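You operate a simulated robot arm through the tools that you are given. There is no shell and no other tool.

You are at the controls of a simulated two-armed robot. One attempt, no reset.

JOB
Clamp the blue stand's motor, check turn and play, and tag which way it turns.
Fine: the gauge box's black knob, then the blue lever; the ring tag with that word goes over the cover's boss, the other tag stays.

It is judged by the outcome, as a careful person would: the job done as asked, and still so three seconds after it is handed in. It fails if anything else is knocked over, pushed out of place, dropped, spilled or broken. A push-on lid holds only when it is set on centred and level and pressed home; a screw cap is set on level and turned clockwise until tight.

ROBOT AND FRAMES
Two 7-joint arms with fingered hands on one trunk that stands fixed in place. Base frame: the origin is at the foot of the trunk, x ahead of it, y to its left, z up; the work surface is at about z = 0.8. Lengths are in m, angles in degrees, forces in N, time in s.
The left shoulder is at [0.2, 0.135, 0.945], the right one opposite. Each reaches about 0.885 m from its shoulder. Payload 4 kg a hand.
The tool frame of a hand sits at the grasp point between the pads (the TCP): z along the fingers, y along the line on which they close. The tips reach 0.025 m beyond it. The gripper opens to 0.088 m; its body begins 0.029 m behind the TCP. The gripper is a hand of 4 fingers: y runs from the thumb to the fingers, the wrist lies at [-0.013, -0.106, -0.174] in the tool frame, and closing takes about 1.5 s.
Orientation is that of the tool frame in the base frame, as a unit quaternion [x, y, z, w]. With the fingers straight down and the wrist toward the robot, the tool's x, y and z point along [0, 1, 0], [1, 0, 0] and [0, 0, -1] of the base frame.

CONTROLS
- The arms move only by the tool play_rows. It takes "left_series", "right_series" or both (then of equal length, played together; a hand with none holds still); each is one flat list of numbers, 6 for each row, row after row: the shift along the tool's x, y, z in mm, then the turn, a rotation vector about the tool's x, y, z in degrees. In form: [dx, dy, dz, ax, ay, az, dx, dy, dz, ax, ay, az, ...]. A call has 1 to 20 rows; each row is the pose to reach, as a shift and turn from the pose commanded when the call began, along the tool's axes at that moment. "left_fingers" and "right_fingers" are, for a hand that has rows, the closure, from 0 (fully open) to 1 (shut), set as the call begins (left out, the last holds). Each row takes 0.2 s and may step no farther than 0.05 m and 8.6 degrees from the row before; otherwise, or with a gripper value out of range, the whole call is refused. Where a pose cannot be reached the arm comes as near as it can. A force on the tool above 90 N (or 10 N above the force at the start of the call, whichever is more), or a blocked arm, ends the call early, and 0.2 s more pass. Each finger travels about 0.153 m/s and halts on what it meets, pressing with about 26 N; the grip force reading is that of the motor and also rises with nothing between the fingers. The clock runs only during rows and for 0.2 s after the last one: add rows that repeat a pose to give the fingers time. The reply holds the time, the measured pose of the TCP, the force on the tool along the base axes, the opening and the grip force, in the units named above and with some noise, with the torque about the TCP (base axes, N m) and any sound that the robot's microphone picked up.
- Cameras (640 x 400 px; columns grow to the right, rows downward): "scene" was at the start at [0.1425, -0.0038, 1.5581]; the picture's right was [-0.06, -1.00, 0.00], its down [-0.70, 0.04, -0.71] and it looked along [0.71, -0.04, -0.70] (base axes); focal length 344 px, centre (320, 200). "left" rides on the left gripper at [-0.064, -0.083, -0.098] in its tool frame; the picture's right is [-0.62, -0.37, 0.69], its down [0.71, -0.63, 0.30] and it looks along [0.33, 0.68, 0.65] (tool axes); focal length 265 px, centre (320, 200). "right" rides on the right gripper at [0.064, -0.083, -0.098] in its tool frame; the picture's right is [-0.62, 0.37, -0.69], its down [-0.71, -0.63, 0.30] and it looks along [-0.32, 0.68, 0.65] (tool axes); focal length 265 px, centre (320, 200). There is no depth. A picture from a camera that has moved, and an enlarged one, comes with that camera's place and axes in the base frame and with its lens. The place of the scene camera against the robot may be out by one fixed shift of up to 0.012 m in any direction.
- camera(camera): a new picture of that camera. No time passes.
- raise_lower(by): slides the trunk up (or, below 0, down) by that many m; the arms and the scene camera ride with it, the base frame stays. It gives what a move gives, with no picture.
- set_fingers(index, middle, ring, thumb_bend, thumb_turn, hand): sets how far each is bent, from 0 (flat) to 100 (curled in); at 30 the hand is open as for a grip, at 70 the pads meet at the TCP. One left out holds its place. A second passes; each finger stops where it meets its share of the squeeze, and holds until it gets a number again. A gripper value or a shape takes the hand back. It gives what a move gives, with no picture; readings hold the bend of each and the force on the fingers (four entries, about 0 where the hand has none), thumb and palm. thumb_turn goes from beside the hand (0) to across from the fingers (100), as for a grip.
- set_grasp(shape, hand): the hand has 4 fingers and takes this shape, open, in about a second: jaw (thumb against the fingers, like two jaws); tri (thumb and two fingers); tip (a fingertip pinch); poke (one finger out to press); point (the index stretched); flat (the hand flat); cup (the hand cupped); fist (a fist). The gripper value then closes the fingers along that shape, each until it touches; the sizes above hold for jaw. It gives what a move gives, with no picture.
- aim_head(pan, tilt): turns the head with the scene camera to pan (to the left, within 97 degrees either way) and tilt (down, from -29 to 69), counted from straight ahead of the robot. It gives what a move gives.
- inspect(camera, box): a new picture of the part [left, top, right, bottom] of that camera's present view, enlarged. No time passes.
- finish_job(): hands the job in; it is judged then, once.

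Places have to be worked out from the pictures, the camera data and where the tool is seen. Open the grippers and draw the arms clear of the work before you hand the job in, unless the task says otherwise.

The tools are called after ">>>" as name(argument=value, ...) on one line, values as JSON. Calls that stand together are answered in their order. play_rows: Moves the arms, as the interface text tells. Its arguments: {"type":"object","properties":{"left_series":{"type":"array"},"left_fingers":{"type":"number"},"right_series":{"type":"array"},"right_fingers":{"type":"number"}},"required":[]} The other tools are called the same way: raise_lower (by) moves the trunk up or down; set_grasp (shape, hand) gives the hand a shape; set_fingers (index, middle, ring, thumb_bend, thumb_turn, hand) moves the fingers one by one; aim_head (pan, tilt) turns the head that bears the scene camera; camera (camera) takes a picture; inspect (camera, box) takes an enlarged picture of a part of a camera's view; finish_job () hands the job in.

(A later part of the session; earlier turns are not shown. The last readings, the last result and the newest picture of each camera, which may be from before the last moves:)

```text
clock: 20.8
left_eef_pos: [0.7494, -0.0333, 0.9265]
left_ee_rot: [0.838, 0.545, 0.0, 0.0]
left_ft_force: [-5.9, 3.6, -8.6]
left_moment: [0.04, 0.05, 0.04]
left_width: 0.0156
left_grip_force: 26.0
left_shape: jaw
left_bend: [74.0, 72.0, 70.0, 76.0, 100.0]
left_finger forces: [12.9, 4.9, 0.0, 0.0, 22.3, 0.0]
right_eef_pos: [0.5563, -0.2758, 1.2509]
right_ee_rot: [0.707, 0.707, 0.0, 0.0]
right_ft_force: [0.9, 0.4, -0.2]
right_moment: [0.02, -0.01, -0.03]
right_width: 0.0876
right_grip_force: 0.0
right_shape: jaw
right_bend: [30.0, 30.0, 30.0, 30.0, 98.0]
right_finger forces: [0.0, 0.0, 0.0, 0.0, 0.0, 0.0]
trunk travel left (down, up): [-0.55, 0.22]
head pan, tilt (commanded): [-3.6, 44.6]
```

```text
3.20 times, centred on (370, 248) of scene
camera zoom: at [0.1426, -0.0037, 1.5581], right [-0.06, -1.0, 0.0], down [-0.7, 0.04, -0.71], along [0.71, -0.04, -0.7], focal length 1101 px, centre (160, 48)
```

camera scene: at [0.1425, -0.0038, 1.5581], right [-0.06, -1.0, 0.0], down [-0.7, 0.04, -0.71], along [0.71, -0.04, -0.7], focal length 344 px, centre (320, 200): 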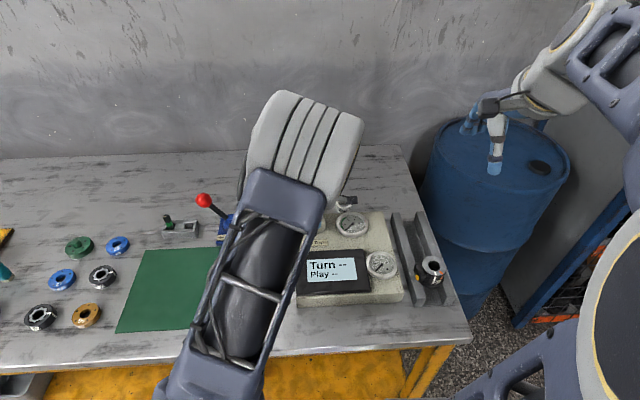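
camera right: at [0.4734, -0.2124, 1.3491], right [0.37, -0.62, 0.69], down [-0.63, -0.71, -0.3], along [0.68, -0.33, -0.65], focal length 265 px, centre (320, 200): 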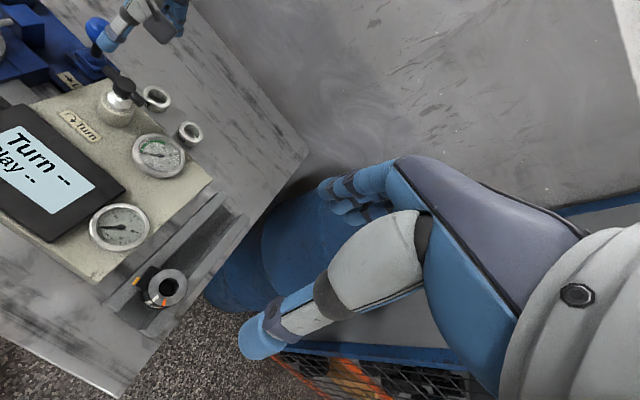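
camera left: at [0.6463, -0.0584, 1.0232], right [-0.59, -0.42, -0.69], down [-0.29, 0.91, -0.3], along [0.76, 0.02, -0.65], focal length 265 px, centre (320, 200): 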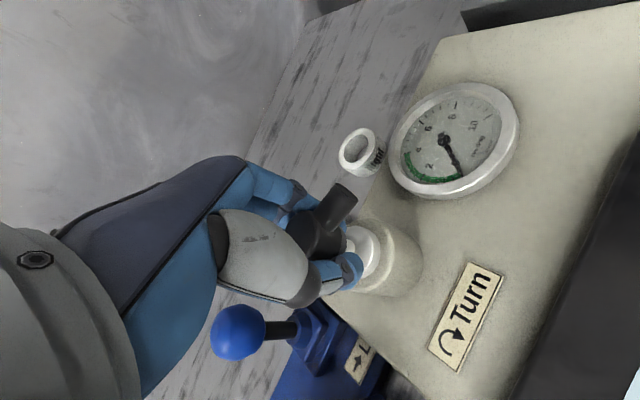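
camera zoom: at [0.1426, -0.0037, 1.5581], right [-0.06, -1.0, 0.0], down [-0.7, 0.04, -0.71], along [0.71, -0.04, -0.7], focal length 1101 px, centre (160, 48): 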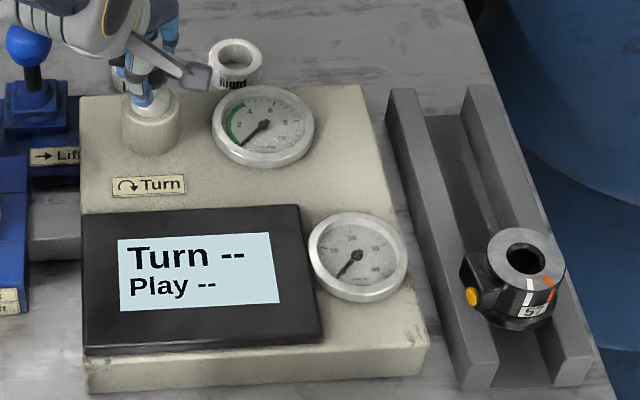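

The knob turns with the hand at little torque; the display still shows dashes. I'll continue clockwise.

>>> play_rows(left_series=[0, 0, 0, 0, 0, 5, 0, 0, 0, 0, 0, 10, 0, 0, 0, 0, 0, 15, 0, 0, 0, 0, 0, 20, 0, 0, 0, 0, 0, 25, 0, 0, 0, 0, 0, 30, 0, 0, 0, 0, 0, 35, 0, 0, 0, 0, 0, 35])

>>> camera(camera="left")

>>> camera(camera="right")

>>> inspect(camera="scene", box=[200, 170, 460, 320])

```text
clock: 22.6
left_eef_pos: [0.75, -0.0334, 0.9247]
left_ee_rot: [0.964, 0.268, 0.0, -0.001]
left_ft_force: [0.5, 8.9, -13.0]
left_moment: [0.12, -0.01, 0.04]
left_width: 0.0159
left_grip_force: 26.3
left_shape: jaw
left_bend: [74.0, 72.0, 70.0, 76.0, 100.0]
left_finger forces: [13.0, 6.4, 0.1, 0.1, 24.2, 0.1]
right_eef_pos: [0.5553, -0.2761, 1.2516]
right_ee_rot: [0.707, 0.707, -0.001, 0.0]
right_ft_force: [0.7, -0.3, 1.3]
right_moment: [0.02, 0.02, 0.01]
right_width: 0.0879
right_grip_force: 0.0
right_shape: jaw
right_bend: [30.0, 30.0, 30.0, 30.0, 98.0]
right_finger forces: [0.0, 0.0, 0.1, 0.1, 0.1, 0.0]
trunk travel left (down, up): [-0.55, 0.22]
head pan, tilt (commanded): [-3.6, 44.6]
```

```text
taken
camera left: at [0.6512, 0.0049, 1.0234], right [-0.72, 0.0, -0.69], down [0.29, 0.91, -0.3], along [0.63, -0.42, -0.65], focal length 265 px, centre (320, 200)
```

left: 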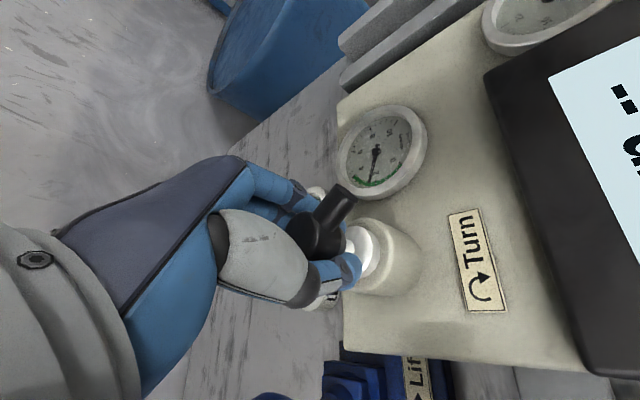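

```text
taken
camera right: at [0.4738, -0.2119, 1.3488], right [0.37, -0.62, 0.69], down [-0.63, -0.71, -0.3], along [0.68, -0.33, -0.65], focal length 265 px, centre (320, 200)
```

right: 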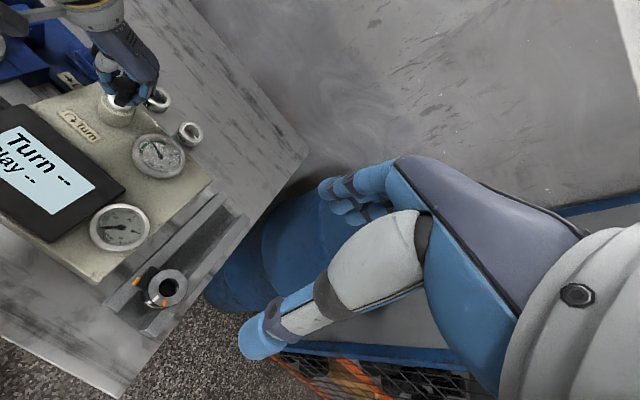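

```text
2.46 times, centred on (330, 245) of scene
camera zoom: at [0.1429, -0.0035, 1.558], right [-0.06, -1.0, 0.0], down [-0.7, 0.04, -0.71], along [0.71, -0.04, -0.7], focal length 847 px, centre (295, 89)
```

zoom: 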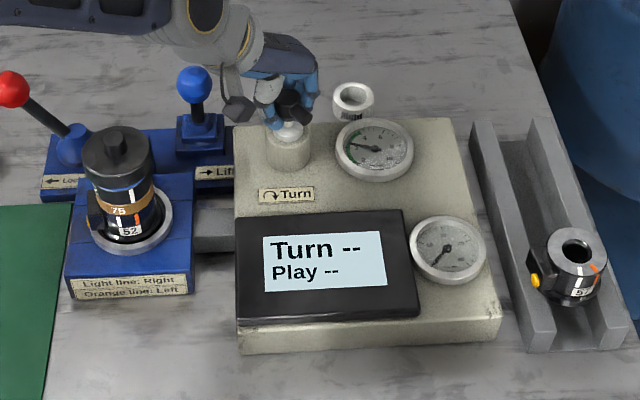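

The upper gauge needle has risen into the green (about 1.5–2), the display still shows dashes. I'll continue turning in smaller increments.

>>> play_rows(left_series=[0, 0, 0, 0, 0, 5, 0, 0, 0, 0, 0, 10, 0, 0, 0, 0, 0, 15, 0, 0, 0, 0, 0, 15])

>>> inspect(camera="scene", box=[200, 170, 460, 320])

>>> inspect(camera="scene", box=[300, 195, 390, 260])

```text
clock: 23.6
left_eef_pos: [0.7499, -0.033, 0.9242]
left_ee_rot: [0.99, 0.139, 0.001, 0.0]
left_ft_force: [4.2, 10.2, -10.9]
left_moment: [0.13, -0.07, 0.07]
left_width: 0.0157
left_grip_force: 25.7
left_shape: jaw
left_bend: [74.0, 72.0, 70.0, 76.0, 100.0]
left_finger forces: [11.2, 7.3, 0.0, 0.0, 24.2, 0.0]
right_eef_pos: [0.5571, -0.2762, 1.2527]
right_ee_rot: [0.708, 0.707, 0.0, 0.0]
right_ft_force: [-0.2, -0.3, -0.6]
right_moment: [-0.03, 0.02, -0.01]
right_width: 0.0877
right_grip_force: 0.1
right_shape: jaw
right_bend: [30.0, 30.0, 30.0, 30.0, 98.0]
right_finger forces: [0.0, 0.0, 0.0, 0.1, 0.0, 0.0]
trunk travel left (down, up): [-0.55, 0.22]
head pan, tilt (commanded): [-3.6, 44.6]
```

```text
2.46 times, centred on (330, 245) of scene
camera zoom: at [0.143, -0.0034, 1.5581], right [-0.06, -1.0, 0.0], down [-0.7, 0.04, -0.71], along [0.71, -0.04, -0.7], focal length 847 px, centre (295, 89)
```

zoom: 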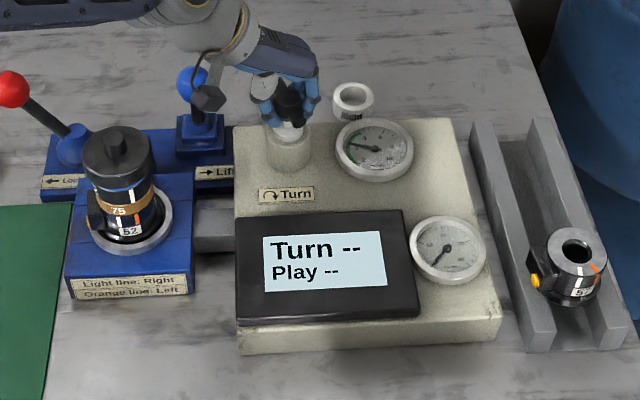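

```text
6.15 times, centred on (345, 228) of scene
camera zoom: at [0.143, -0.0034, 1.5581], right [-0.06, -1.0, 0.0], down [-0.7, 0.04, -0.71], along [0.71, -0.04, -0.7], focal length 2117 px, centre (166, 31)
```

zoom: 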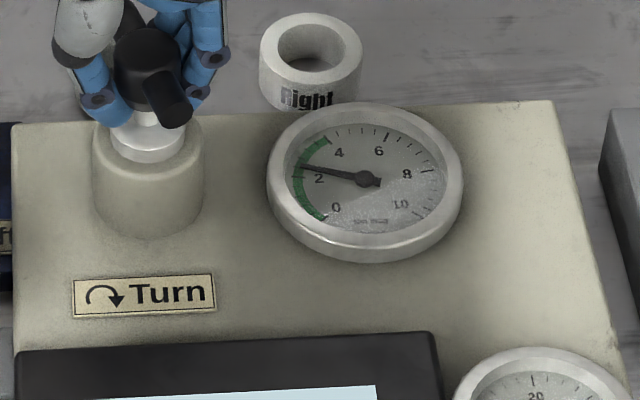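

The needle is at about 2.3, inside green, after about 74° of turn. I'll continue toward 90°.

>>> play_rows(left_series=[0, 0, 0, 0, 0, 4, 0, 0, 0, 0, 0, 8, 0, 0, 0, 0, 0, 12, 0, 0, 0, 0, 0, 16, 0, 0, 0, 0, 0, 16])

>>> inspect(camera="scene", box=[200, 170, 460, 320])

>>> inspect(camera="scene", box=[300, 195, 390, 260])

```text
clock: 24.8
left_eef_pos: [0.7488, -0.0338, 0.9242]
left_ee_rot: [1.0, 0.0, 0.0, -0.001]
left_ft_force: [11.0, 12.4, -9.6]
left_moment: [0.1, -0.17, 0.08]
left_width: 0.0159
left_grip_force: 26.5
left_shape: jaw
left_bend: [74.0, 72.0, 70.0, 76.0, 100.0]
left_finger forces: [10.4, 9.0, 0.1, 0.0, 26.2, 0.0]
right_eef_pos: [0.5566, -0.2759, 1.2516]
right_ee_rot: [0.708, 0.706, 0.0, 0.0]
right_ft_force: [-0.2, -0.3, 0.5]
right_moment: [0.02, 0.01, -0.02]
right_width: 0.0873
right_grip_force: 0.0
right_shape: jaw
right_bend: [30.0, 30.0, 30.0, 30.0, 98.0]
right_finger forces: [0.0, 0.1, 0.0, 0.0, 0.1, 0.1]
trunk travel left (down, up): [-0.55, 0.22]
head pan, tilt (commanded): [-3.6, 44.6]
```

```text
2.46 times, centred on (330, 245) of scene
camera zoom: at [0.1431, -0.0033, 1.558], right [-0.06, -1.0, 0.0], down [-0.7, 0.04, -0.71], along [0.71, -0.04, -0.7], focal length 847 px, centre (295, 89)
```

zoom: 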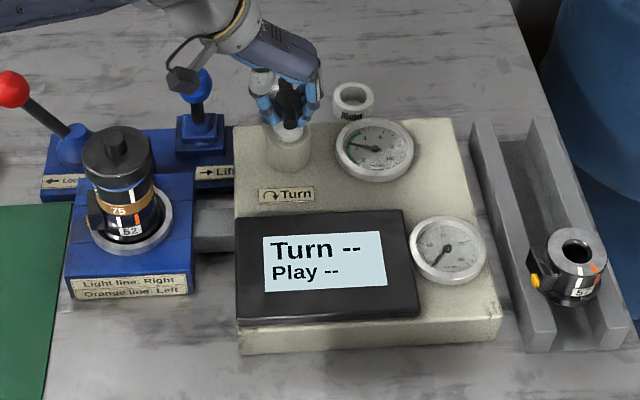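

```text
6.15 times, centred on (345, 228) of scene
camera zoom: at [0.1431, -0.0033, 1.558], right [-0.06, -1.0, 0.0], down [-0.7, 0.04, -0.71], along [0.71, -0.04, -0.7], focal length 2117 px, centre (166, 31)
```

zoom: 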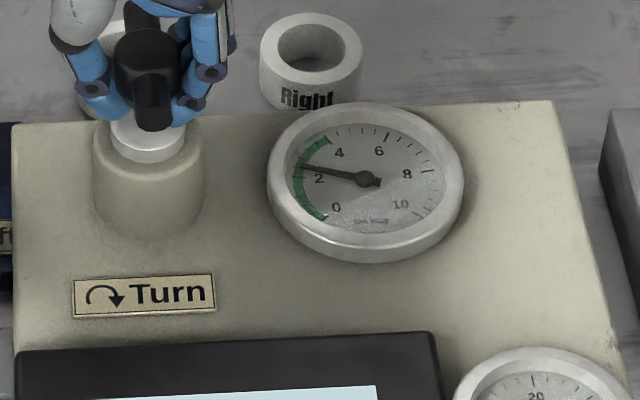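

The bar has turned 90° and the drag gauge holds at about 2.3 in green, but the display still shows dashes. I'll keep turning clockwise with the same grip.

>>> play_rows(left_series=[0, 0, 0, 0, 0, 5, 0, 0, 0, 0, 0, 10, 0, 0, 0, 0, 0, 15, 0, 0, 0, 0, 0, 20, 0, 0, 0, 0, 0, 20])

>>> inspect(camera="scene", box=[200, 170, 460, 320])

>>> inspect(camera="scene", box=[300, 195, 390, 260])

>>> camera(camera="left")

```text
clock: 26.0
left_eef_pos: [0.7499, -0.0337, 0.9239]
left_ee_rot: [0.985, -0.172, 0.0, 0.001]
left_ft_force: [16.5, 8.6, -10.6]
left_moment: [0.06, -0.18, 0.02]
left_width: 0.0155
left_grip_force: 25.7
left_shape: jaw
left_bend: [74.0, 72.0, 70.0, 76.0, 100.0]
left_finger forces: [10.7, 11.1, 0.0, 0.0, 27.1, 0.0]
right_eef_pos: [0.5576, -0.2764, 1.2515]
right_ee_rot: [0.707, 0.707, -0.001, 0.0]
right_ft_force: [0.0, 0.3, -0.7]
right_moment: [-0.03, 0.0, -0.02]
right_width: 0.0878
right_grip_force: 0.1
right_shape: jaw
right_bend: [30.0, 30.0, 30.0, 30.0, 98.0]
right_finger forces: [0.0, 0.0, 0.0, 0.0, 0.0, 0.0]
trunk travel left (down, up): [-0.55, 0.22]
head pan, tilt (commanded): [-3.6, 44.6]
```

```text
2.46 times, centred on (330, 245) of scene
camera zoom: at [0.1434, -0.0035, 1.558], right [-0.06, -1.0, 0.0], down [-0.7, 0.04, -0.71], along [0.71, -0.04, -0.7], focal length 847 px, centre (295, 89)
```

zoom: 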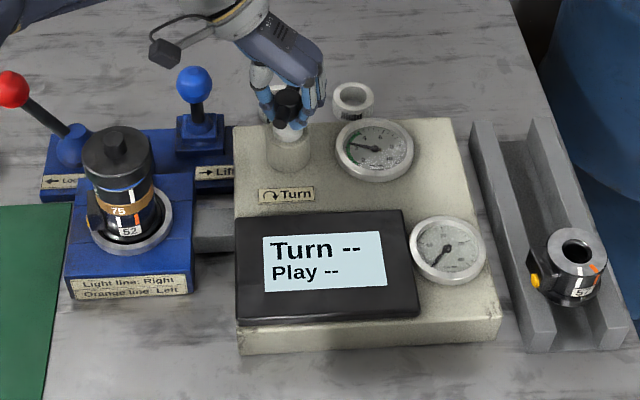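

```text
6.15 times, centred on (345, 228) of scene
camera zoom: at [0.1434, -0.0035, 1.558], right [-0.06, -1.0, 0.0], down [-0.7, 0.04, -0.71], along [0.71, -0.04, -0.7], focal length 2117 px, centre (166, 31)
```

zoom: 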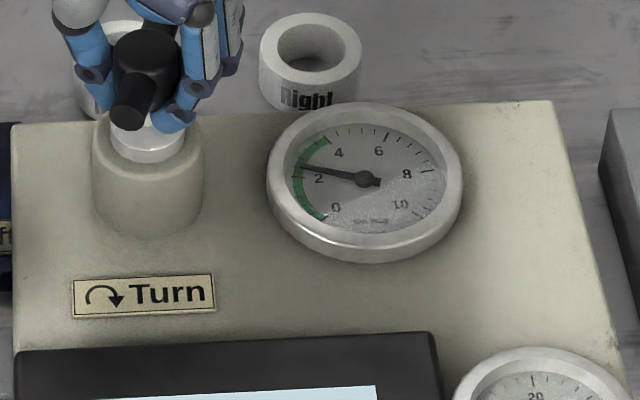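

```text
taken
camera left: at [0.7174, 0.066, 1.0227], right [-0.46, 0.56, -0.69], down [0.89, 0.35, -0.3], along [0.07, -0.75, -0.65], focal length 265 px, centre (320, 200)
```

left: 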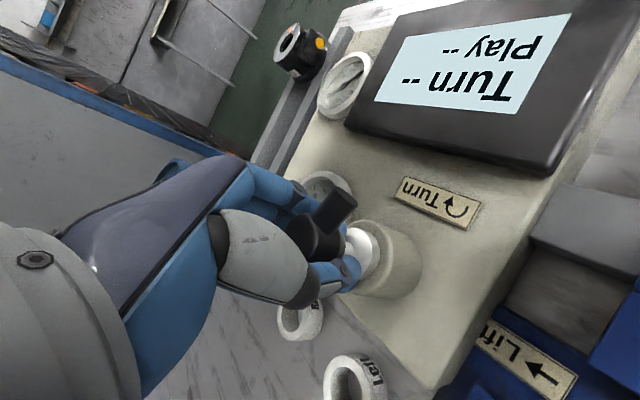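

Still turning freely with the gauge steady near 2.3, the display unchanged. I'll turn further.

>>> play_rows(left_series=[0, 0, 0, 0, 0, 5, 0, 0, 0, 0, 0, 10, 0, 0, 0, 0, 0, 15, 0, 0, 0, 0, 0, 20, 0, 0, 0, 0, 0, 25, 0, 0, 0, 0, 0, 25])

>>> inspect(camera="scene", box=[200, 170, 460, 320])

>>> inspect(camera="scene", box=[300, 195, 390, 260])

>>> camera(camera="scene")

```text
clock: 27.4
left_eef_pos: [0.7501, -0.0356, 0.9249]
left_ee_rot: [0.924, -0.383, 0.001, 0.0]
left_ft_force: [21.1, 2.1, -14.3]
left_moment: [-0.07, -0.24, 0.06]
left_width: 0.0159
left_grip_force: 25.9
left_shape: jaw
left_bend: [74.0, 72.0, 70.0, 76.0, 100.0]
left_finger forces: [11.4, 11.7, 0.1, 0.0, 27.6, 0.0]
right_eef_pos: [0.5569, -0.2756, 1.2518]
right_ee_rot: [0.708, 0.706, 0.0, 0.0]
right_ft_force: [-0.2, -0.2, -0.7]
right_moment: [0.01, 0.0, 0.0]
right_width: 0.0878
right_grip_force: 0.1
right_shape: jaw
right_bend: [30.0, 30.0, 30.0, 30.0, 98.0]
right_finger forces: [0.0, 0.0, 0.1, 0.0, 0.0, 0.0]
trunk travel left (down, up): [-0.55, 0.22]
head pan, tilt (commanded): [-3.6, 44.6]
```

```text
2.46 times, centred on (330, 245) of scene
camera zoom: at [0.1436, -0.0038, 1.5579], right [-0.06, -1.0, 0.0], down [-0.7, 0.04, -0.71], along [0.71, -0.04, -0.7], focal length 847 px, centre (295, 89)
```

zoom: 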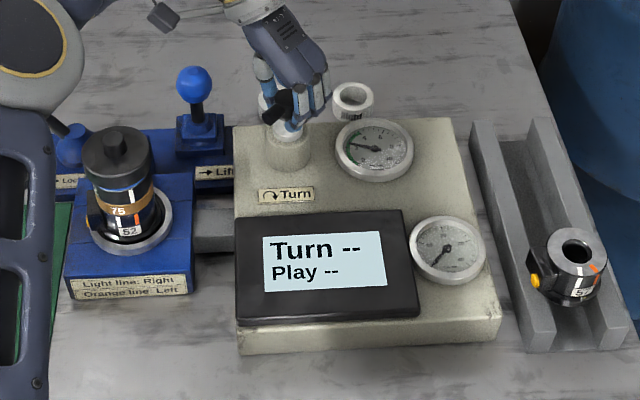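

```text
6.15 times, centred on (345, 228) of scene
camera zoom: at [0.1436, -0.0038, 1.5579], right [-0.06, -1.0, 0.0], down [-0.7, 0.04, -0.71], along [0.71, -0.04, -0.7], focal length 2117 px, centre (166, 31)
```

zoom: 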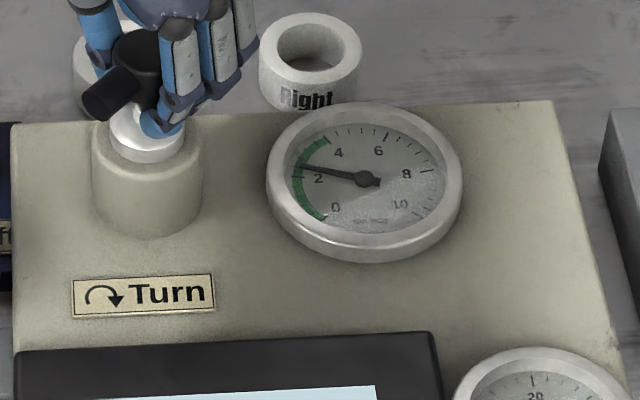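

```text
taken
camera scene: at [0.1436, -0.0038, 1.5579], right [-0.06, -1.0, 0.0], down [-0.7, 0.04, -0.71], along [0.71, -0.04, -0.7], focal length 344 px, centre (320, 200)
```

scene: 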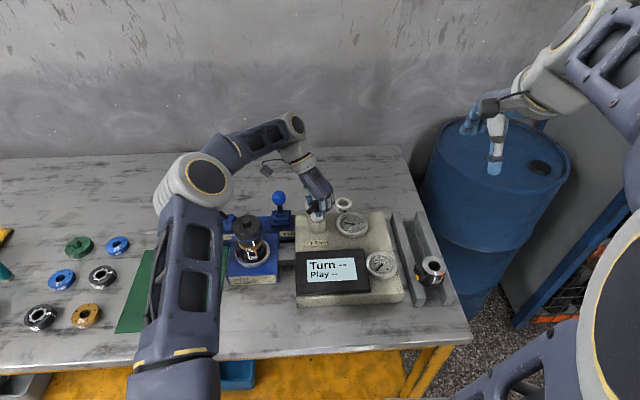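

The knob has turned 135° and the gauge holds at about 2.3, but no reading has registered. The left arm's comfortable range is used up, so I'll part the fingers slightly and lift off to see whether the knob stays put and the display changes.

>>> play_rows(left_series=[0, 0, 0, 0, 0, 0, 0, 0, 0, 0, 0, 0, 0, 0, 0, 0, 0, 0, 0, 0, 0, 0, 0, 0], left_fingers=0.5)

>>> inspect(camera="scene", box=[285, 185, 455, 310])

```text
clock: 28.4
left_eef_pos: [0.7491, -0.0343, 0.9267]
left_ee_rot: [0.924, -0.383, -0.001, -0.001]
left_ft_force: [0.8, -0.3, 0.1]
left_moment: [0.01, 0.0, -0.02]
left_width: 0.0437
left_grip_force: 0.0
left_shape: jaw
left_bend: [74.0, 45.0, 41.0, 70.0, 100.0]
left_finger forces: [0.0, 0.0, 0.0, 0.1, 0.0, 0.0]
right_eef_pos: [0.5557, -0.2761, 1.2525]
right_ee_rot: [0.708, 0.707, 0.001, 0.0]
right_ft_force: [-0.1, 0.6, 0.3]
right_moment: [-0.02, 0.0, -0.01]
right_width: 0.0877
right_grip_force: 0.1
right_shape: jaw
right_bend: [30.0, 30.0, 30.0, 30.0, 98.0]
right_finger forces: [0.0, 0.1, 0.1, 0.1, 0.1, 0.0]
trunk travel left (down, up): [-0.55, 0.22]
head pan, tilt (commanded): [-3.6, 44.6]
```

```text
3.20 times, centred on (370, 248) of scene
camera zoom: at [0.1425, -0.0038, 1.5581], right [-0.06, -1.0, 0.0], down [-0.7, 0.04, -0.71], along [0.71, -0.04, -0.7], focal length 1101 px, centre (160, 48)
```

zoom: 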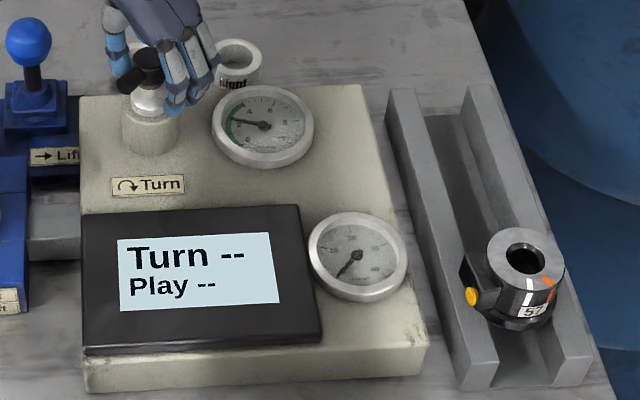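

The index finger still reads a bend of 74 with no force. I'll look closely before lifting so it doesn't snag on the bar.

>>> camera(camera="left")

>>> inspect(camera="scene", box=[295, 180, 365, 235])

>>> inspect(camera="right", box=[60, 0, 220, 160])

```text
taken
camera left: at [0.7619, 0.0701, 1.0241], right [-0.18, 0.7, -0.69], down [0.95, -0.06, -0.3], along [-0.25, -0.71, -0.65], focal length 265 px, centre (320, 200)
```

left: 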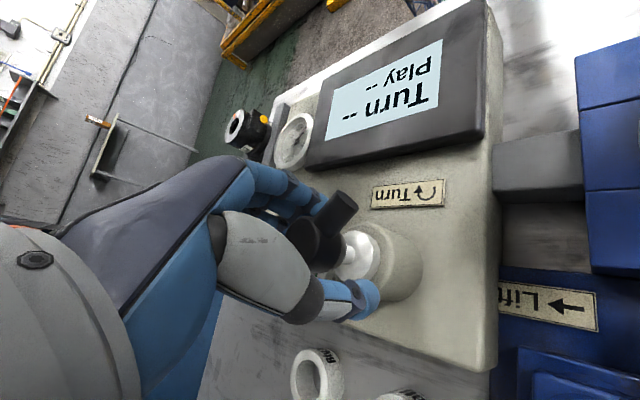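

```text
7.27 times, centred on (330, 208) of scene
camera zoom: at [0.1425, -0.0038, 1.5581], right [-0.06, -1.0, 0.0], down [-0.7, 0.04, -0.71], along [0.71, -0.04, -0.7], focal length 2502 px, centre (247, 146)
```

zoom: 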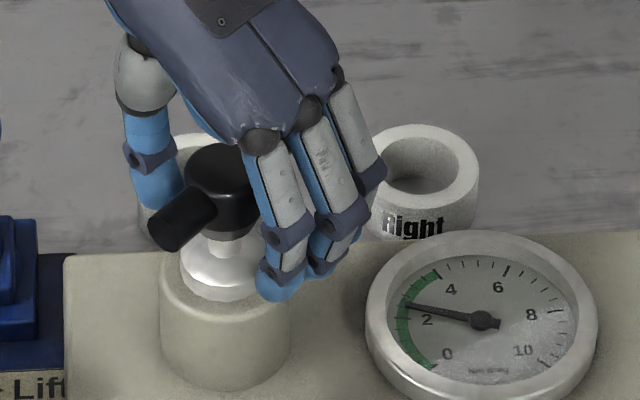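

```text
2.50 times, centred on (140, 80) of right
camera zoom: at [0.4734, -0.2122, 1.349], right [0.37, -0.62, 0.69], down [-0.63, -0.71, -0.3], along [0.68, -0.33, -0.65], focal length 664 px, centre (770, 500)
```

zoom: 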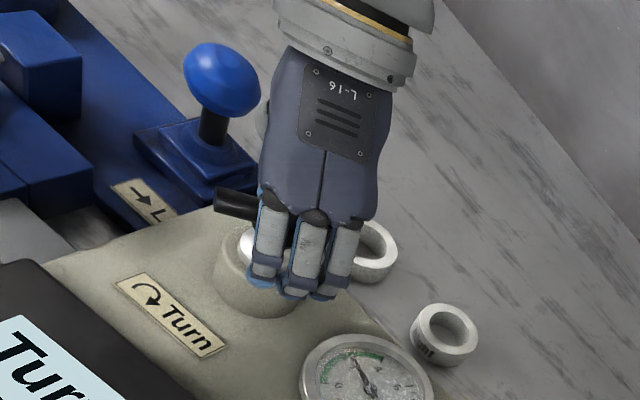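

The fingers look clear of the bar apart from the index. I'll open a bit more and re-check the bends.

>>> play_rows(left_series=[0, 0, 0, 0, 0, 0, 0, 0, 0, 0, 0, 0, 0, 0, 0, 0, 0, 0, 0, 0, 0, 0, 0, 0], left_fingers=0.2)

>>> inspect(camera="scene", box=[295, 180, 365, 235])

```text
clock: 29.4
left_eef_pos: [0.7497, -0.035, 0.9263]
left_ee_rot: [0.924, -0.383, 0.0, 0.0]
left_ft_force: [0.5, 0.0, -0.7]
left_moment: [-0.02, -0.01, 0.0]
left_width: 0.0699
left_grip_force: 0.1
left_shape: jaw
left_bend: [27.0, 34.0, 32.0, 49.0, 99.0]
left_finger forces: [0.0, 0.0, 0.1, 0.1, 0.0, 0.0]
right_eef_pos: [0.5557, -0.2749, 1.2504]
right_ee_rot: [0.708, 0.707, 0.0, -0.001]
right_ft_force: [0.0, 0.4, -0.1]
right_moment: [-0.01, 0.01, -0.02]
right_width: 0.0873
right_grip_force: 0.0
right_shape: jaw
right_bend: [30.0, 30.0, 30.0, 30.0, 98.0]
right_finger forces: [0.0, 0.0, 0.0, 0.1, 0.0, 0.1]
trunk travel left (down, up): [-0.55, 0.22]
head pan, tilt (commanded): [-3.6, 44.6]
```

```text
7.27 times, centred on (330, 208) of scene
camera zoom: at [0.1425, -0.0038, 1.5581], right [-0.06, -1.0, 0.0], down [-0.7, 0.04, -0.71], along [0.71, -0.04, -0.7], focal length 2502 px, centre (247, 146)
```

zoom: 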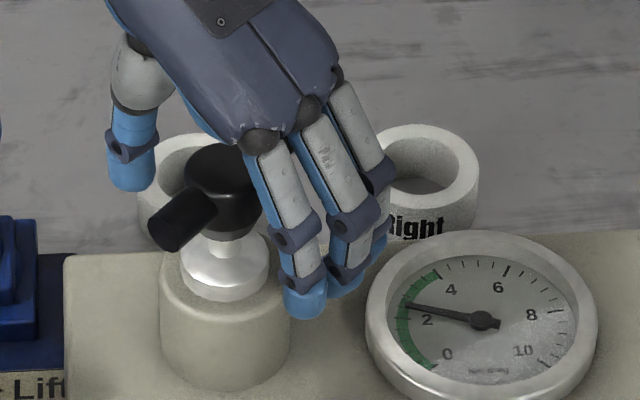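

All fingers are open; the knob and gauge stay where they were. I'll lift the left hand off, clear it to the left, and then use the right hand for the next part of the turn.

>>> play_rows(left_series=[0, 0, -20, 0, 0, 0, 0, 0, -50, 0, 0, 0, 0, 0, -90, 0, 0, 0, 0, 0, -130, 0, 0, 0, -21, -15, -150, 0, 0, -7.5, -41, -30, -170, 0, 0, -15, -62, -44, -170, 0, 0, -22.5, -82, -59, -170, 0, 0, -30, -103, -74, -170, 0, 0, -37.5, -124, -89, -170, 0, 0, -45, -144, -103, -170, 0, 0, -52.5, -165, -118, -170, 0, 0, -60, -185, -133, -170, 0, 0, -67.5, -206, -148, -170, 0, 0, -75, -226, -162, -170, 0, 0, -82.5, -247, -177, -170, 0, 0, -90], left_fingers=0.1)

>>> camera(camera="scene")

>>> inspect(camera="scene", box=[285, 185, 455, 310])

```text
clock: 32.8
left_eef_pos: [0.7001, 0.2653, 1.0964]
left_ee_rot: [0.924, 0.383, 0.001, 0.0]
left_ft_force: [0.1, 0.0, 0.8]
left_moment: [0.0, 0.0, -0.01]
left_width: 0.0791
left_grip_force: 0.1
left_shape: jaw
left_bend: [29.0, 32.0, 30.0, 33.0, 98.0]
left_finger forces: [0.1, 0.0, 0.0, 0.0, 0.0, 0.0]
right_eef_pos: [0.5557, -0.2761, 1.2517]
right_ee_rot: [0.707, 0.707, 0.0, 0.001]
right_ft_force: [-0.2, 0.4, 0.3]
right_moment: [0.01, -0.05, 0.0]
right_width: 0.0874
right_grip_force: 0.1
right_shape: jaw
right_bend: [30.0, 30.0, 30.0, 30.0, 98.0]
right_finger forces: [0.1, 0.1, 0.0, 0.0, 0.0, 0.0]
trunk travel left (down, up): [-0.55, 0.22]
head pan, tilt (commanded): [-3.6, 44.6]
```

```text
taken
camera scene: at [0.1426, -0.0039, 1.5581], right [-0.06, -1.0, 0.0], down [-0.7, 0.04, -0.71], along [0.71, -0.04, -0.7], focal length 344 px, centre (320, 200)
```

scene: 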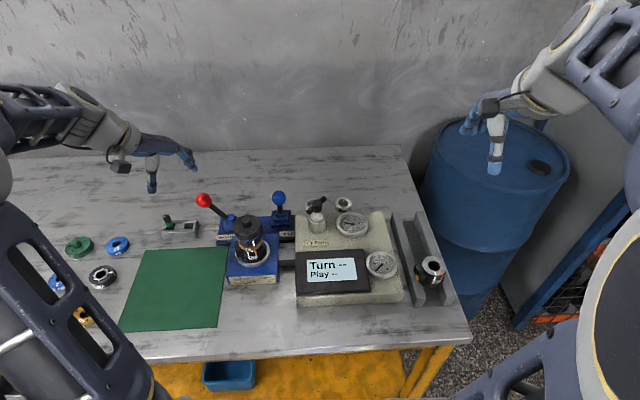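

```text
3.20 times, centred on (370, 248) of scene
camera zoom: at [0.1426, -0.0039, 1.5581], right [-0.06, -1.0, 0.0], down [-0.7, 0.04, -0.71], along [0.71, -0.04, -0.7], focal length 1101 px, centre (160, 48)
```

zoom: 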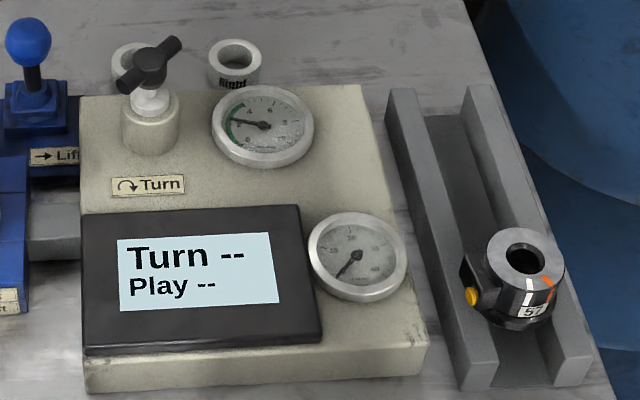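

The knob stayed at 135° and the gauge still holds about 2.2. The right hand now goes over the knob, turned 45° so its fingers again straddle the bar.

>>> play_rows(right_series=[20, 16, 10, 0, 0, -3.75, 40, 32, 25, 0, 0, -7.5, 60, 48, 45, 0, 0, -11.25, 81, 65, 70, 0, 0, -15, 101, 81, 95, 0, 0, -18.75, 121, 97, 120, 0, 0, -22.5, 141, 113, 145, 0, 0, -26.25, 161, 130, 170, 0, 0, -30, 182, 146, 190, 0, 0, -33.75, 202, 162, 210, 0, 0, -37.5, 222, 178, 225, 0, 0, -41.25, 242, 194.3, 235, 0, 0, -45, 242, 194.3, 235, 0, 0, -45], right_fingers=0)

>>> camera(camera="right")

>>> camera(camera="scene")

```text
clock: 35.6
left_eef_pos: [0.7006, 0.2651, 1.0973]
left_ee_rot: [0.924, 0.383, 0.0, 0.001]
left_ft_force: [0.0, -0.9, -0.3]
left_moment: [-0.01, -0.01, 0.01]
left_width: 0.0792
left_grip_force: 0.0
left_shape: jaw
left_bend: [29.0, 32.0, 30.0, 33.0, 98.0]
left_finger forces: [0.0, 0.0, 0.0, 0.0, 0.1, 0.1]
right_eef_pos: [0.753, -0.0337, 1.016]
right_ee_rot: [0.383, 0.924, 0.0, 0.0]
right_ft_force: [0.5, 0.4, -0.1]
right_moment: [-0.01, 0.04, 0.02]
right_width: 0.0876
right_grip_force: 0.0
right_shape: jaw
right_bend: [30.0, 30.0, 30.0, 30.0, 98.0]
right_finger forces: [0.1, 0.0, 0.0, 0.1, 0.0, 0.0]
trunk travel left (down, up): [-0.55, 0.22]
head pan, tilt (commanded): [-3.6, 44.6]
```

```text
taken
camera right: at [0.6482, -0.0478, 1.1133], right [0.7, -0.18, 0.69], down [0.06, -0.95, -0.3], along [0.71, 0.25, -0.65], focal length 265 px, centre (320, 200)
```

right: 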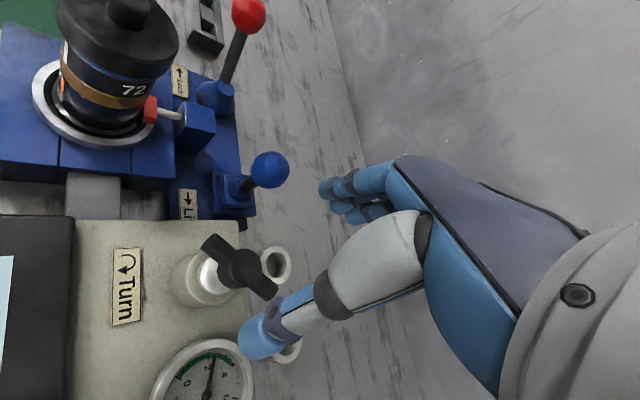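

```text
taken
camera scene: at [0.1425, -0.0038, 1.5581], right [-0.06, -1.0, 0.0], down [-0.7, 0.04, -0.71], along [0.71, -0.04, -0.7], focal length 344 px, centre (320, 200)
```

scene: 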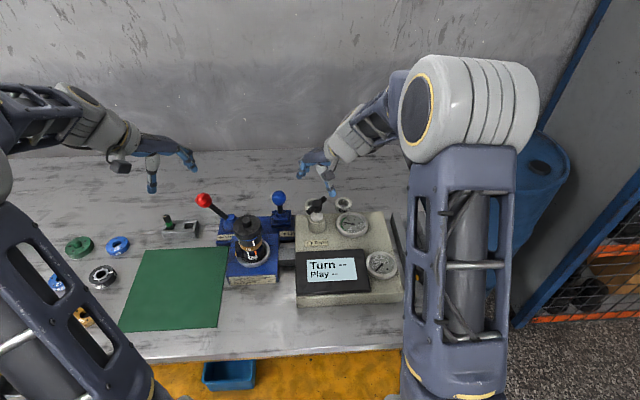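

The hub is at about (0.749, -0.035) and the right hand lines up with the bar. I'll lower it around the knob and close.

>>> play_rows(right_series=[1.6, -3.4, 20, 0, 0, 0, 1.6, -3.4, 40, 0, 0, 0, 1.6, -3.4, 60, 0, 0, 0, 1.6, -3.4, 75, 0, 0, 0, 1.6, -3.4, 85, 0, 0, 0, 1.6, -3.4, 90, 0, 0, 0, 1.6, -3.4, 90, 0, 0, 0], right_fingers=0)

>>> camera(camera="right")

>>> inspect(camera="scene", box=[285, 165, 400, 250])

```text
clock: 37.2
left_eef_pos: [0.6998, 0.2649, 1.097]
left_ee_rot: [0.924, 0.383, 0.001, 0.0]
left_ft_force: [0.2, 0.0, -1.0]
left_moment: [0.0, 0.0, 0.0]
left_width: 0.0796
left_grip_force: 0.1
left_shape: jaw
left_bend: [29.0, 32.0, 30.0, 33.0, 98.0]
left_finger forces: [0.0, 0.0, 0.0, 0.1, 0.0, 0.0]
right_eef_pos: [0.7462, -0.0354, 0.9268]
right_ee_rot: [0.383, 0.924, -0.001, -0.001]
right_ft_force: [0.5, -0.1, -0.6]
right_moment: [0.04, 0.03, 0.03]
right_width: 0.0877
right_grip_force: 0.0
right_shape: jaw
right_bend: [30.0, 30.0, 30.0, 30.0, 98.0]
right_finger forces: [0.1, 0.1, 0.0, 0.0, 0.0, 0.0]
trunk travel left (down, up): [-0.55, 0.22]
head pan, tilt (commanded): [-3.6, 44.6]
```

```text
taken
camera right: at [0.6428, -0.049, 1.0238], right [0.7, -0.18, 0.69], down [0.06, -0.95, -0.3], along [0.71, 0.25, -0.65], focal length 265 px, centre (320, 200)
```

right: 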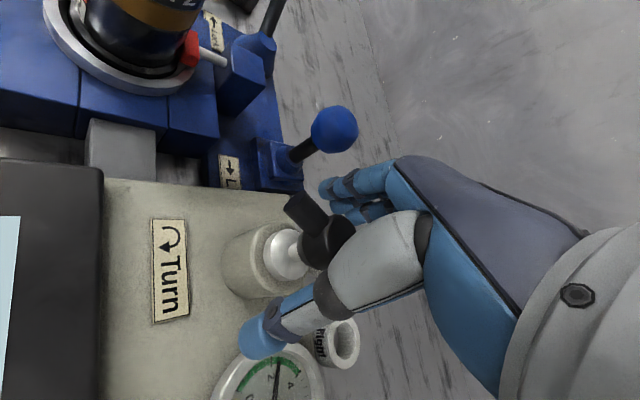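

```text
4.71 times, centred on (342, 208) of scene
camera zoom: at [0.1425, -0.0038, 1.5581], right [-0.06, -1.0, 0.0], down [-0.7, 0.04, -0.71], along [0.71, -0.04, -0.7], focal length 1619 px, centre (214, 165)
```

zoom: 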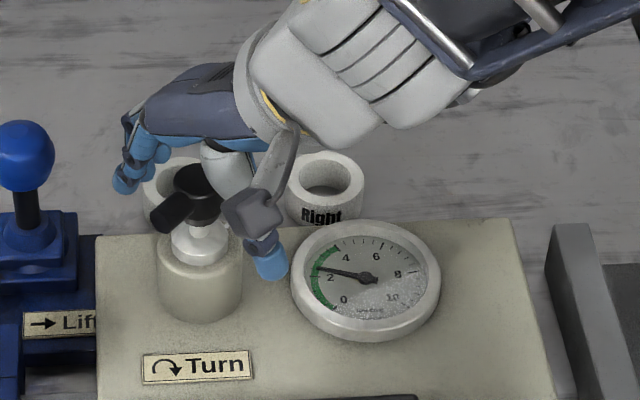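

The hub is centred between the right thumb and fingers. I'll close on it.

>>> play_rows(right_series=[0, 0, 0, 0, 0, 0, 0, 0, 0, 0, 0, 0, 0, 0, 0, 0, 0, 0, 0, 0, 0, 0, 0, 0, 0, 0, 0, 0, 0, 0, 0, 0, 0, 0, 0, 0, 0, 0, 0, 0, 0, 0, 0, 0, 2, 0, 0, 0], right_fingers=0.9)

>>> camera(camera="right")

```text
clock: 39.0
left_eef_pos: [0.6992, 0.2647, 1.0968]
left_ee_rot: [0.924, 0.382, 0.0, 0.0]
left_ft_force: [0.6, -0.6, 0.0]
left_moment: [-0.03, 0.03, 0.02]
left_width: 0.0788
left_grip_force: 0.0
left_shape: jaw
left_bend: [29.0, 32.0, 30.0, 33.0, 98.0]
left_finger forces: [0.0, 0.1, 0.0, 0.0, 0.0, 0.0]
right_eef_pos: [0.7457, -0.0359, 0.9232]
right_ee_rot: [0.383, 0.924, 0.001, 0.0]
right_ft_force: [-6.6, -3.3, -11.8]
right_moment: [-0.05, -0.07, 0.03]
right_width: 0.0148
right_grip_force: 25.4
right_shape: jaw
right_bend: [74.0, 64.0, 68.0, 76.0, 100.0]
right_finger forces: [12.1, 6.2, 0.1, 0.0, 24.7, 0.1]
trunk travel left (down, up): [-0.55, 0.22]
head pan, tilt (commanded): [-3.6, 44.6]
```

```text
taken
camera right: at [0.6426, -0.0493, 1.0221], right [0.7, -0.18, 0.69], down [0.06, -0.95, -0.3], along [0.71, 0.25, -0.65], focal length 265 px, centre (320, 200)
```

right: 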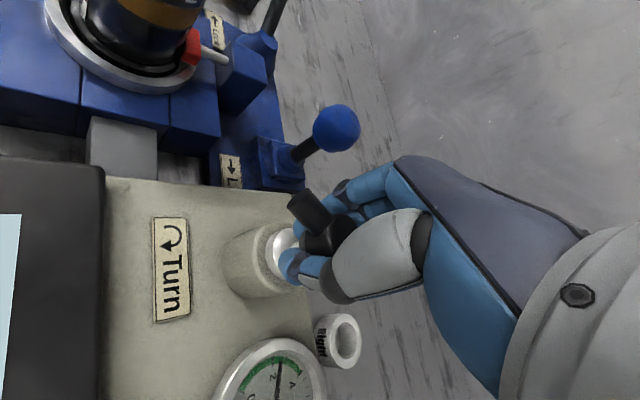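

The right hand holds the knob. I'll turn clockwise another 45°, checking the display.

>>> play_rows(right_series=[0, 0, 0, 0, 0, 5, 0, 0, 0, 0, 0, 10, 0, 0, 0, 0, 0, 15, 0, 0, 0, 0, 0, 20, 0, 0, 0, 0, 0, 25, 0, 0, 0, 0, 0, 30, 0, 0, 0, 0, 0, 35, 0, 0, 0, 0, 0, 40, 0, 0, 0, 0, 0, 45, 0, 0, 0, 0, 0, 45])

>>> inspect(camera="scene", box=[200, 170, 460, 320])

>>> camera(camera="right")

>>> camera(camera="scene")

```text
clock: 41.2
left_eef_pos: [0.6996, 0.2651, 1.0953]
left_ee_rot: [0.924, 0.383, 0.0, 0.001]
left_ft_force: [0.4, -1.4, -0.4]
left_moment: [0.0, -0.01, -0.01]
left_width: 0.0792
left_grip_force: 0.0
left_shape: jaw
left_bend: [29.0, 32.0, 30.0, 33.0, 98.0]
left_finger forces: [0.1, 0.0, 0.0, 0.0, 0.0, 0.0]
right_eef_pos: [0.7462, -0.0328, 0.9237]
right_ee_rot: [0.708, 0.707, 0.0, 0.0]
right_ft_force: [-2.9, 8.3, -8.0]
right_moment: [0.06, -0.05, 0.14]
right_width: 0.0151
right_grip_force: 26.3
right_shape: jaw
right_bend: [74.0, 64.0, 68.0, 77.0, 100.0]
right_finger forces: [17.3, 5.4, 0.1, 0.0, 21.7, 0.0]
trunk travel left (down, up): [-0.55, 0.22]
head pan, tilt (commanded): [-3.6, 44.6]
```

```text
2.46 times, centred on (330, 245) of scene
camera zoom: at [0.1427, -0.0034, 1.5581], right [-0.06, -1.0, 0.0], down [-0.7, 0.04, -0.71], along [0.71, -0.04, -0.7], focal length 847 px, centre (295, 89)
```

zoom: 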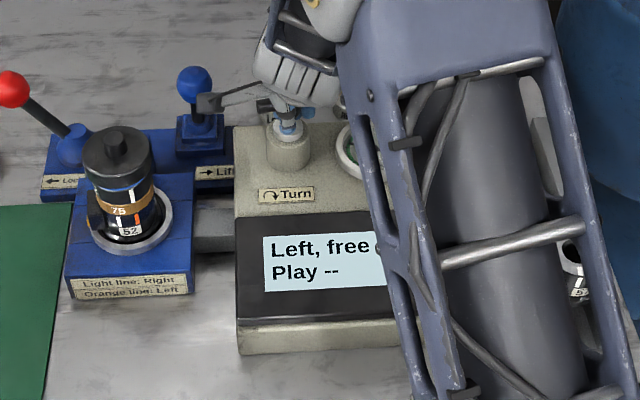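

```text
taken
camera right: at [0.6636, 0.0303, 1.0215], right [0.37, -0.62, 0.69], down [-0.63, -0.71, -0.3], along [0.68, -0.32, -0.65], focal length 265 px, centre (320, 200)
```

right: 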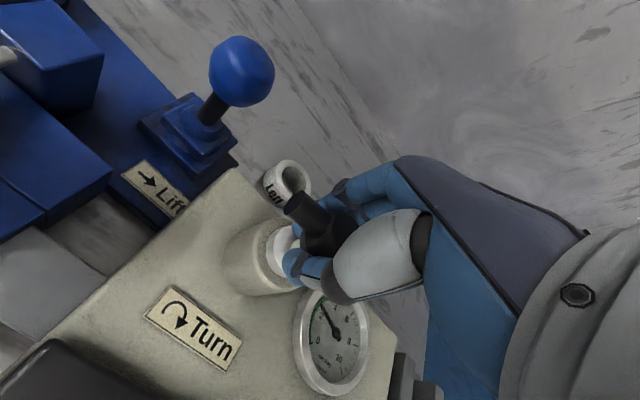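

```text
taken
camera scene: at [0.1427, -0.0034, 1.5581], right [-0.06, -1.0, 0.0], down [-0.7, 0.04, -0.71], along [0.71, -0.04, -0.7], focal length 344 px, centre (320, 200)
```

scene: 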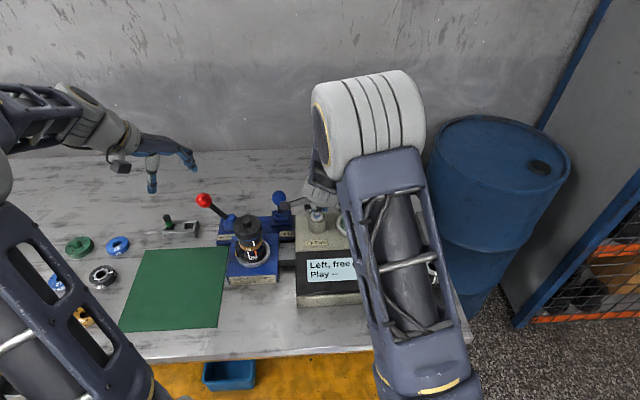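

The display now reads "Left, free…", agreeing with the orange line. I'll release the knob with the right hand, lift straight up, and move it away to the right.

>>> play_rows(right_series=[0, 0, 0, 0, 0, 0, 0, 0, 0, 0, 0, 0, 0, 0, 0, 0, 0, 0, 0, 0, 0, 0, 0, 0, 0, 0, 0, 0, 0, 0, 0, 0, 0, 0, 0, 0, 0, 0, -20, 0, 0, 0, 0, 0, -45, 0, 0, 0, 0, 0, -80, 0, 0, 0, 0, 0, -120, 0, 0, 0, -25, -5, -150, 0, 0, 0, -55, -15, -180, 0, 0, 0, -90, -30, -200, 0, 0, 0, -130, -50, -220, 0, 0, 0, -170, -80, -240, 0, 0, 0, -210, -110, -260, 0, 0, 0, -240, -140, -280, 0, 0, 0], right_fingers=0.05)

>>> camera(camera="scene")

>>> inspect(camera="scene", box=[285, 185, 455, 310])

```text
refused: row 15 steps farther than a row can; nothing moved
```

```text
taken
camera scene: at [0.1427, -0.0034, 1.5581], right [-0.06, -1.0, 0.0], down [-0.7, 0.04, -0.71], along [0.71, -0.04, -0.7], focal length 344 px, centre (320, 200)
```

scene: 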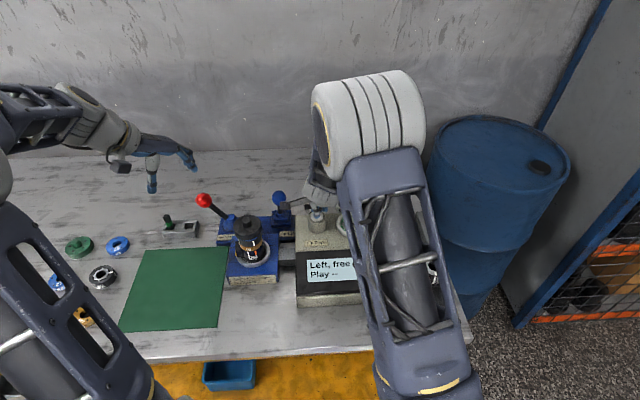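

```text
3.20 times, centred on (370, 248) of scene
camera zoom: at [0.1427, -0.0034, 1.5581], right [-0.06, -1.0, 0.0], down [-0.7, 0.04, -0.71], along [0.71, -0.04, -0.7], focal length 1101 px, centre (160, 48)
```

zoom: 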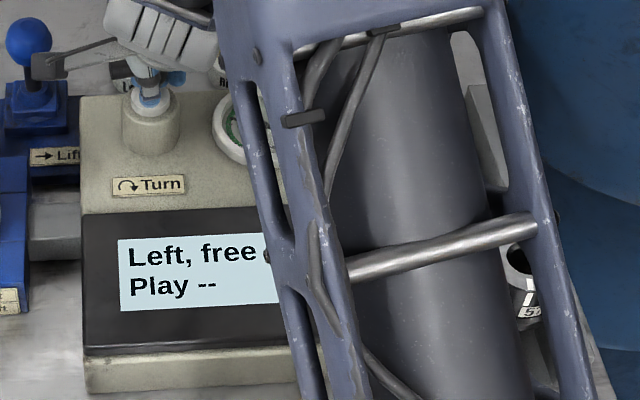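

The last call was refused because some steps were too long. I'll redo it with shorter steps: open, lift straight up, then withdraw right.

>>> play_rows(right_series=[0, 0, 0, 0, 0, 0, 0, 0, 0, 0, 0, 0, 0, 0, 0, 0, 0, 0, 0, 0, 0, 0, 0, 0, 0, 0, 0, 0, 0, 0, 0, 0, 0, 0, 0, 0, 0, 0, -20, 0, 0, 0, 0, 0, -45, 0, 0, 0, 0, 0, -80, 0, 0, 0, 0, 0, -115, 0, 0, 0, -20, -5, -145, 0, 0, 0, -45, -15, -170, 0, 0, 0, -75, -27, -190, 0, 0, 0, -105, -40, -205, 0, 0, 0, -135, -60, -220, 0, 0, 0, -165, -85, -235, 0, 0, 0, -195, -110, -250, 0, 0, 0, -220, -135, -265, 0, 0, 0, -240, -155, -280, 0, 0, 0], right_fingers=0.05)

>>> camera(camera="scene")

>>> inspect(camera="scene", box=[285, 185, 455, 310])

```text
clock: 45.2
left_eef_pos: [0.7004, 0.2649, 1.0961]
left_ee_rot: [0.924, 0.382, -0.001, 0.001]
left_ft_force: [0.7, 0.4, 0.1]
left_moment: [-0.03, -0.02, 0.01]
left_width: 0.0792
left_grip_force: 0.1
left_shape: jaw
left_bend: [29.0, 32.0, 30.0, 33.0, 98.0]
left_finger forces: [0.0, 0.1, 0.0, 0.0, 0.0, 0.0]
right_eef_pos: [0.5928, -0.2716, 1.2049]
right_ee_rot: [0.707, 0.707, 0.0, 0.0]
right_ft_force: [-0.1, 0.7, 0.0]
right_moment: [0.01, 0.0, -0.01]
right_width: 0.0831
right_grip_force: 0.0
right_shape: jaw
right_bend: [32.0, 31.0, 30.0, 31.0, 98.0]
right_finger forces: [0.0, 0.1, 0.0, 0.1, 0.0, 0.1]
trunk travel left (down, up): [-0.55, 0.22]
head pan, tilt (commanded): [-3.6, 44.6]
```

```text
taken
camera scene: at [0.1427, -0.0036, 1.5581], right [-0.06, -1.0, 0.0], down [-0.7, 0.04, -0.71], along [0.71, -0.04, -0.7], focal length 344 px, centre (320, 200)
```

scene: 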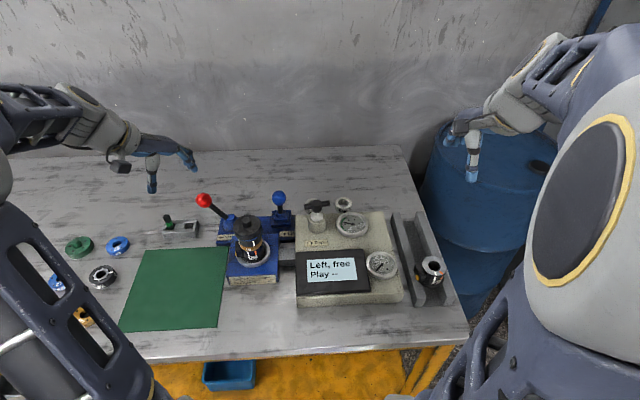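

```text
3.20 times, centred on (370, 248) of scene
camera zoom: at [0.1427, -0.0036, 1.5581], right [-0.06, -1.0, 0.0], down [-0.7, 0.04, -0.71], along [0.71, -0.04, -0.7], focal length 1101 px, centre (160, 48)
```

zoom: 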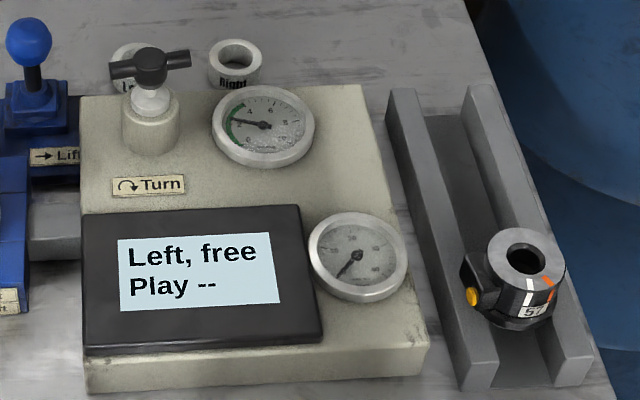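

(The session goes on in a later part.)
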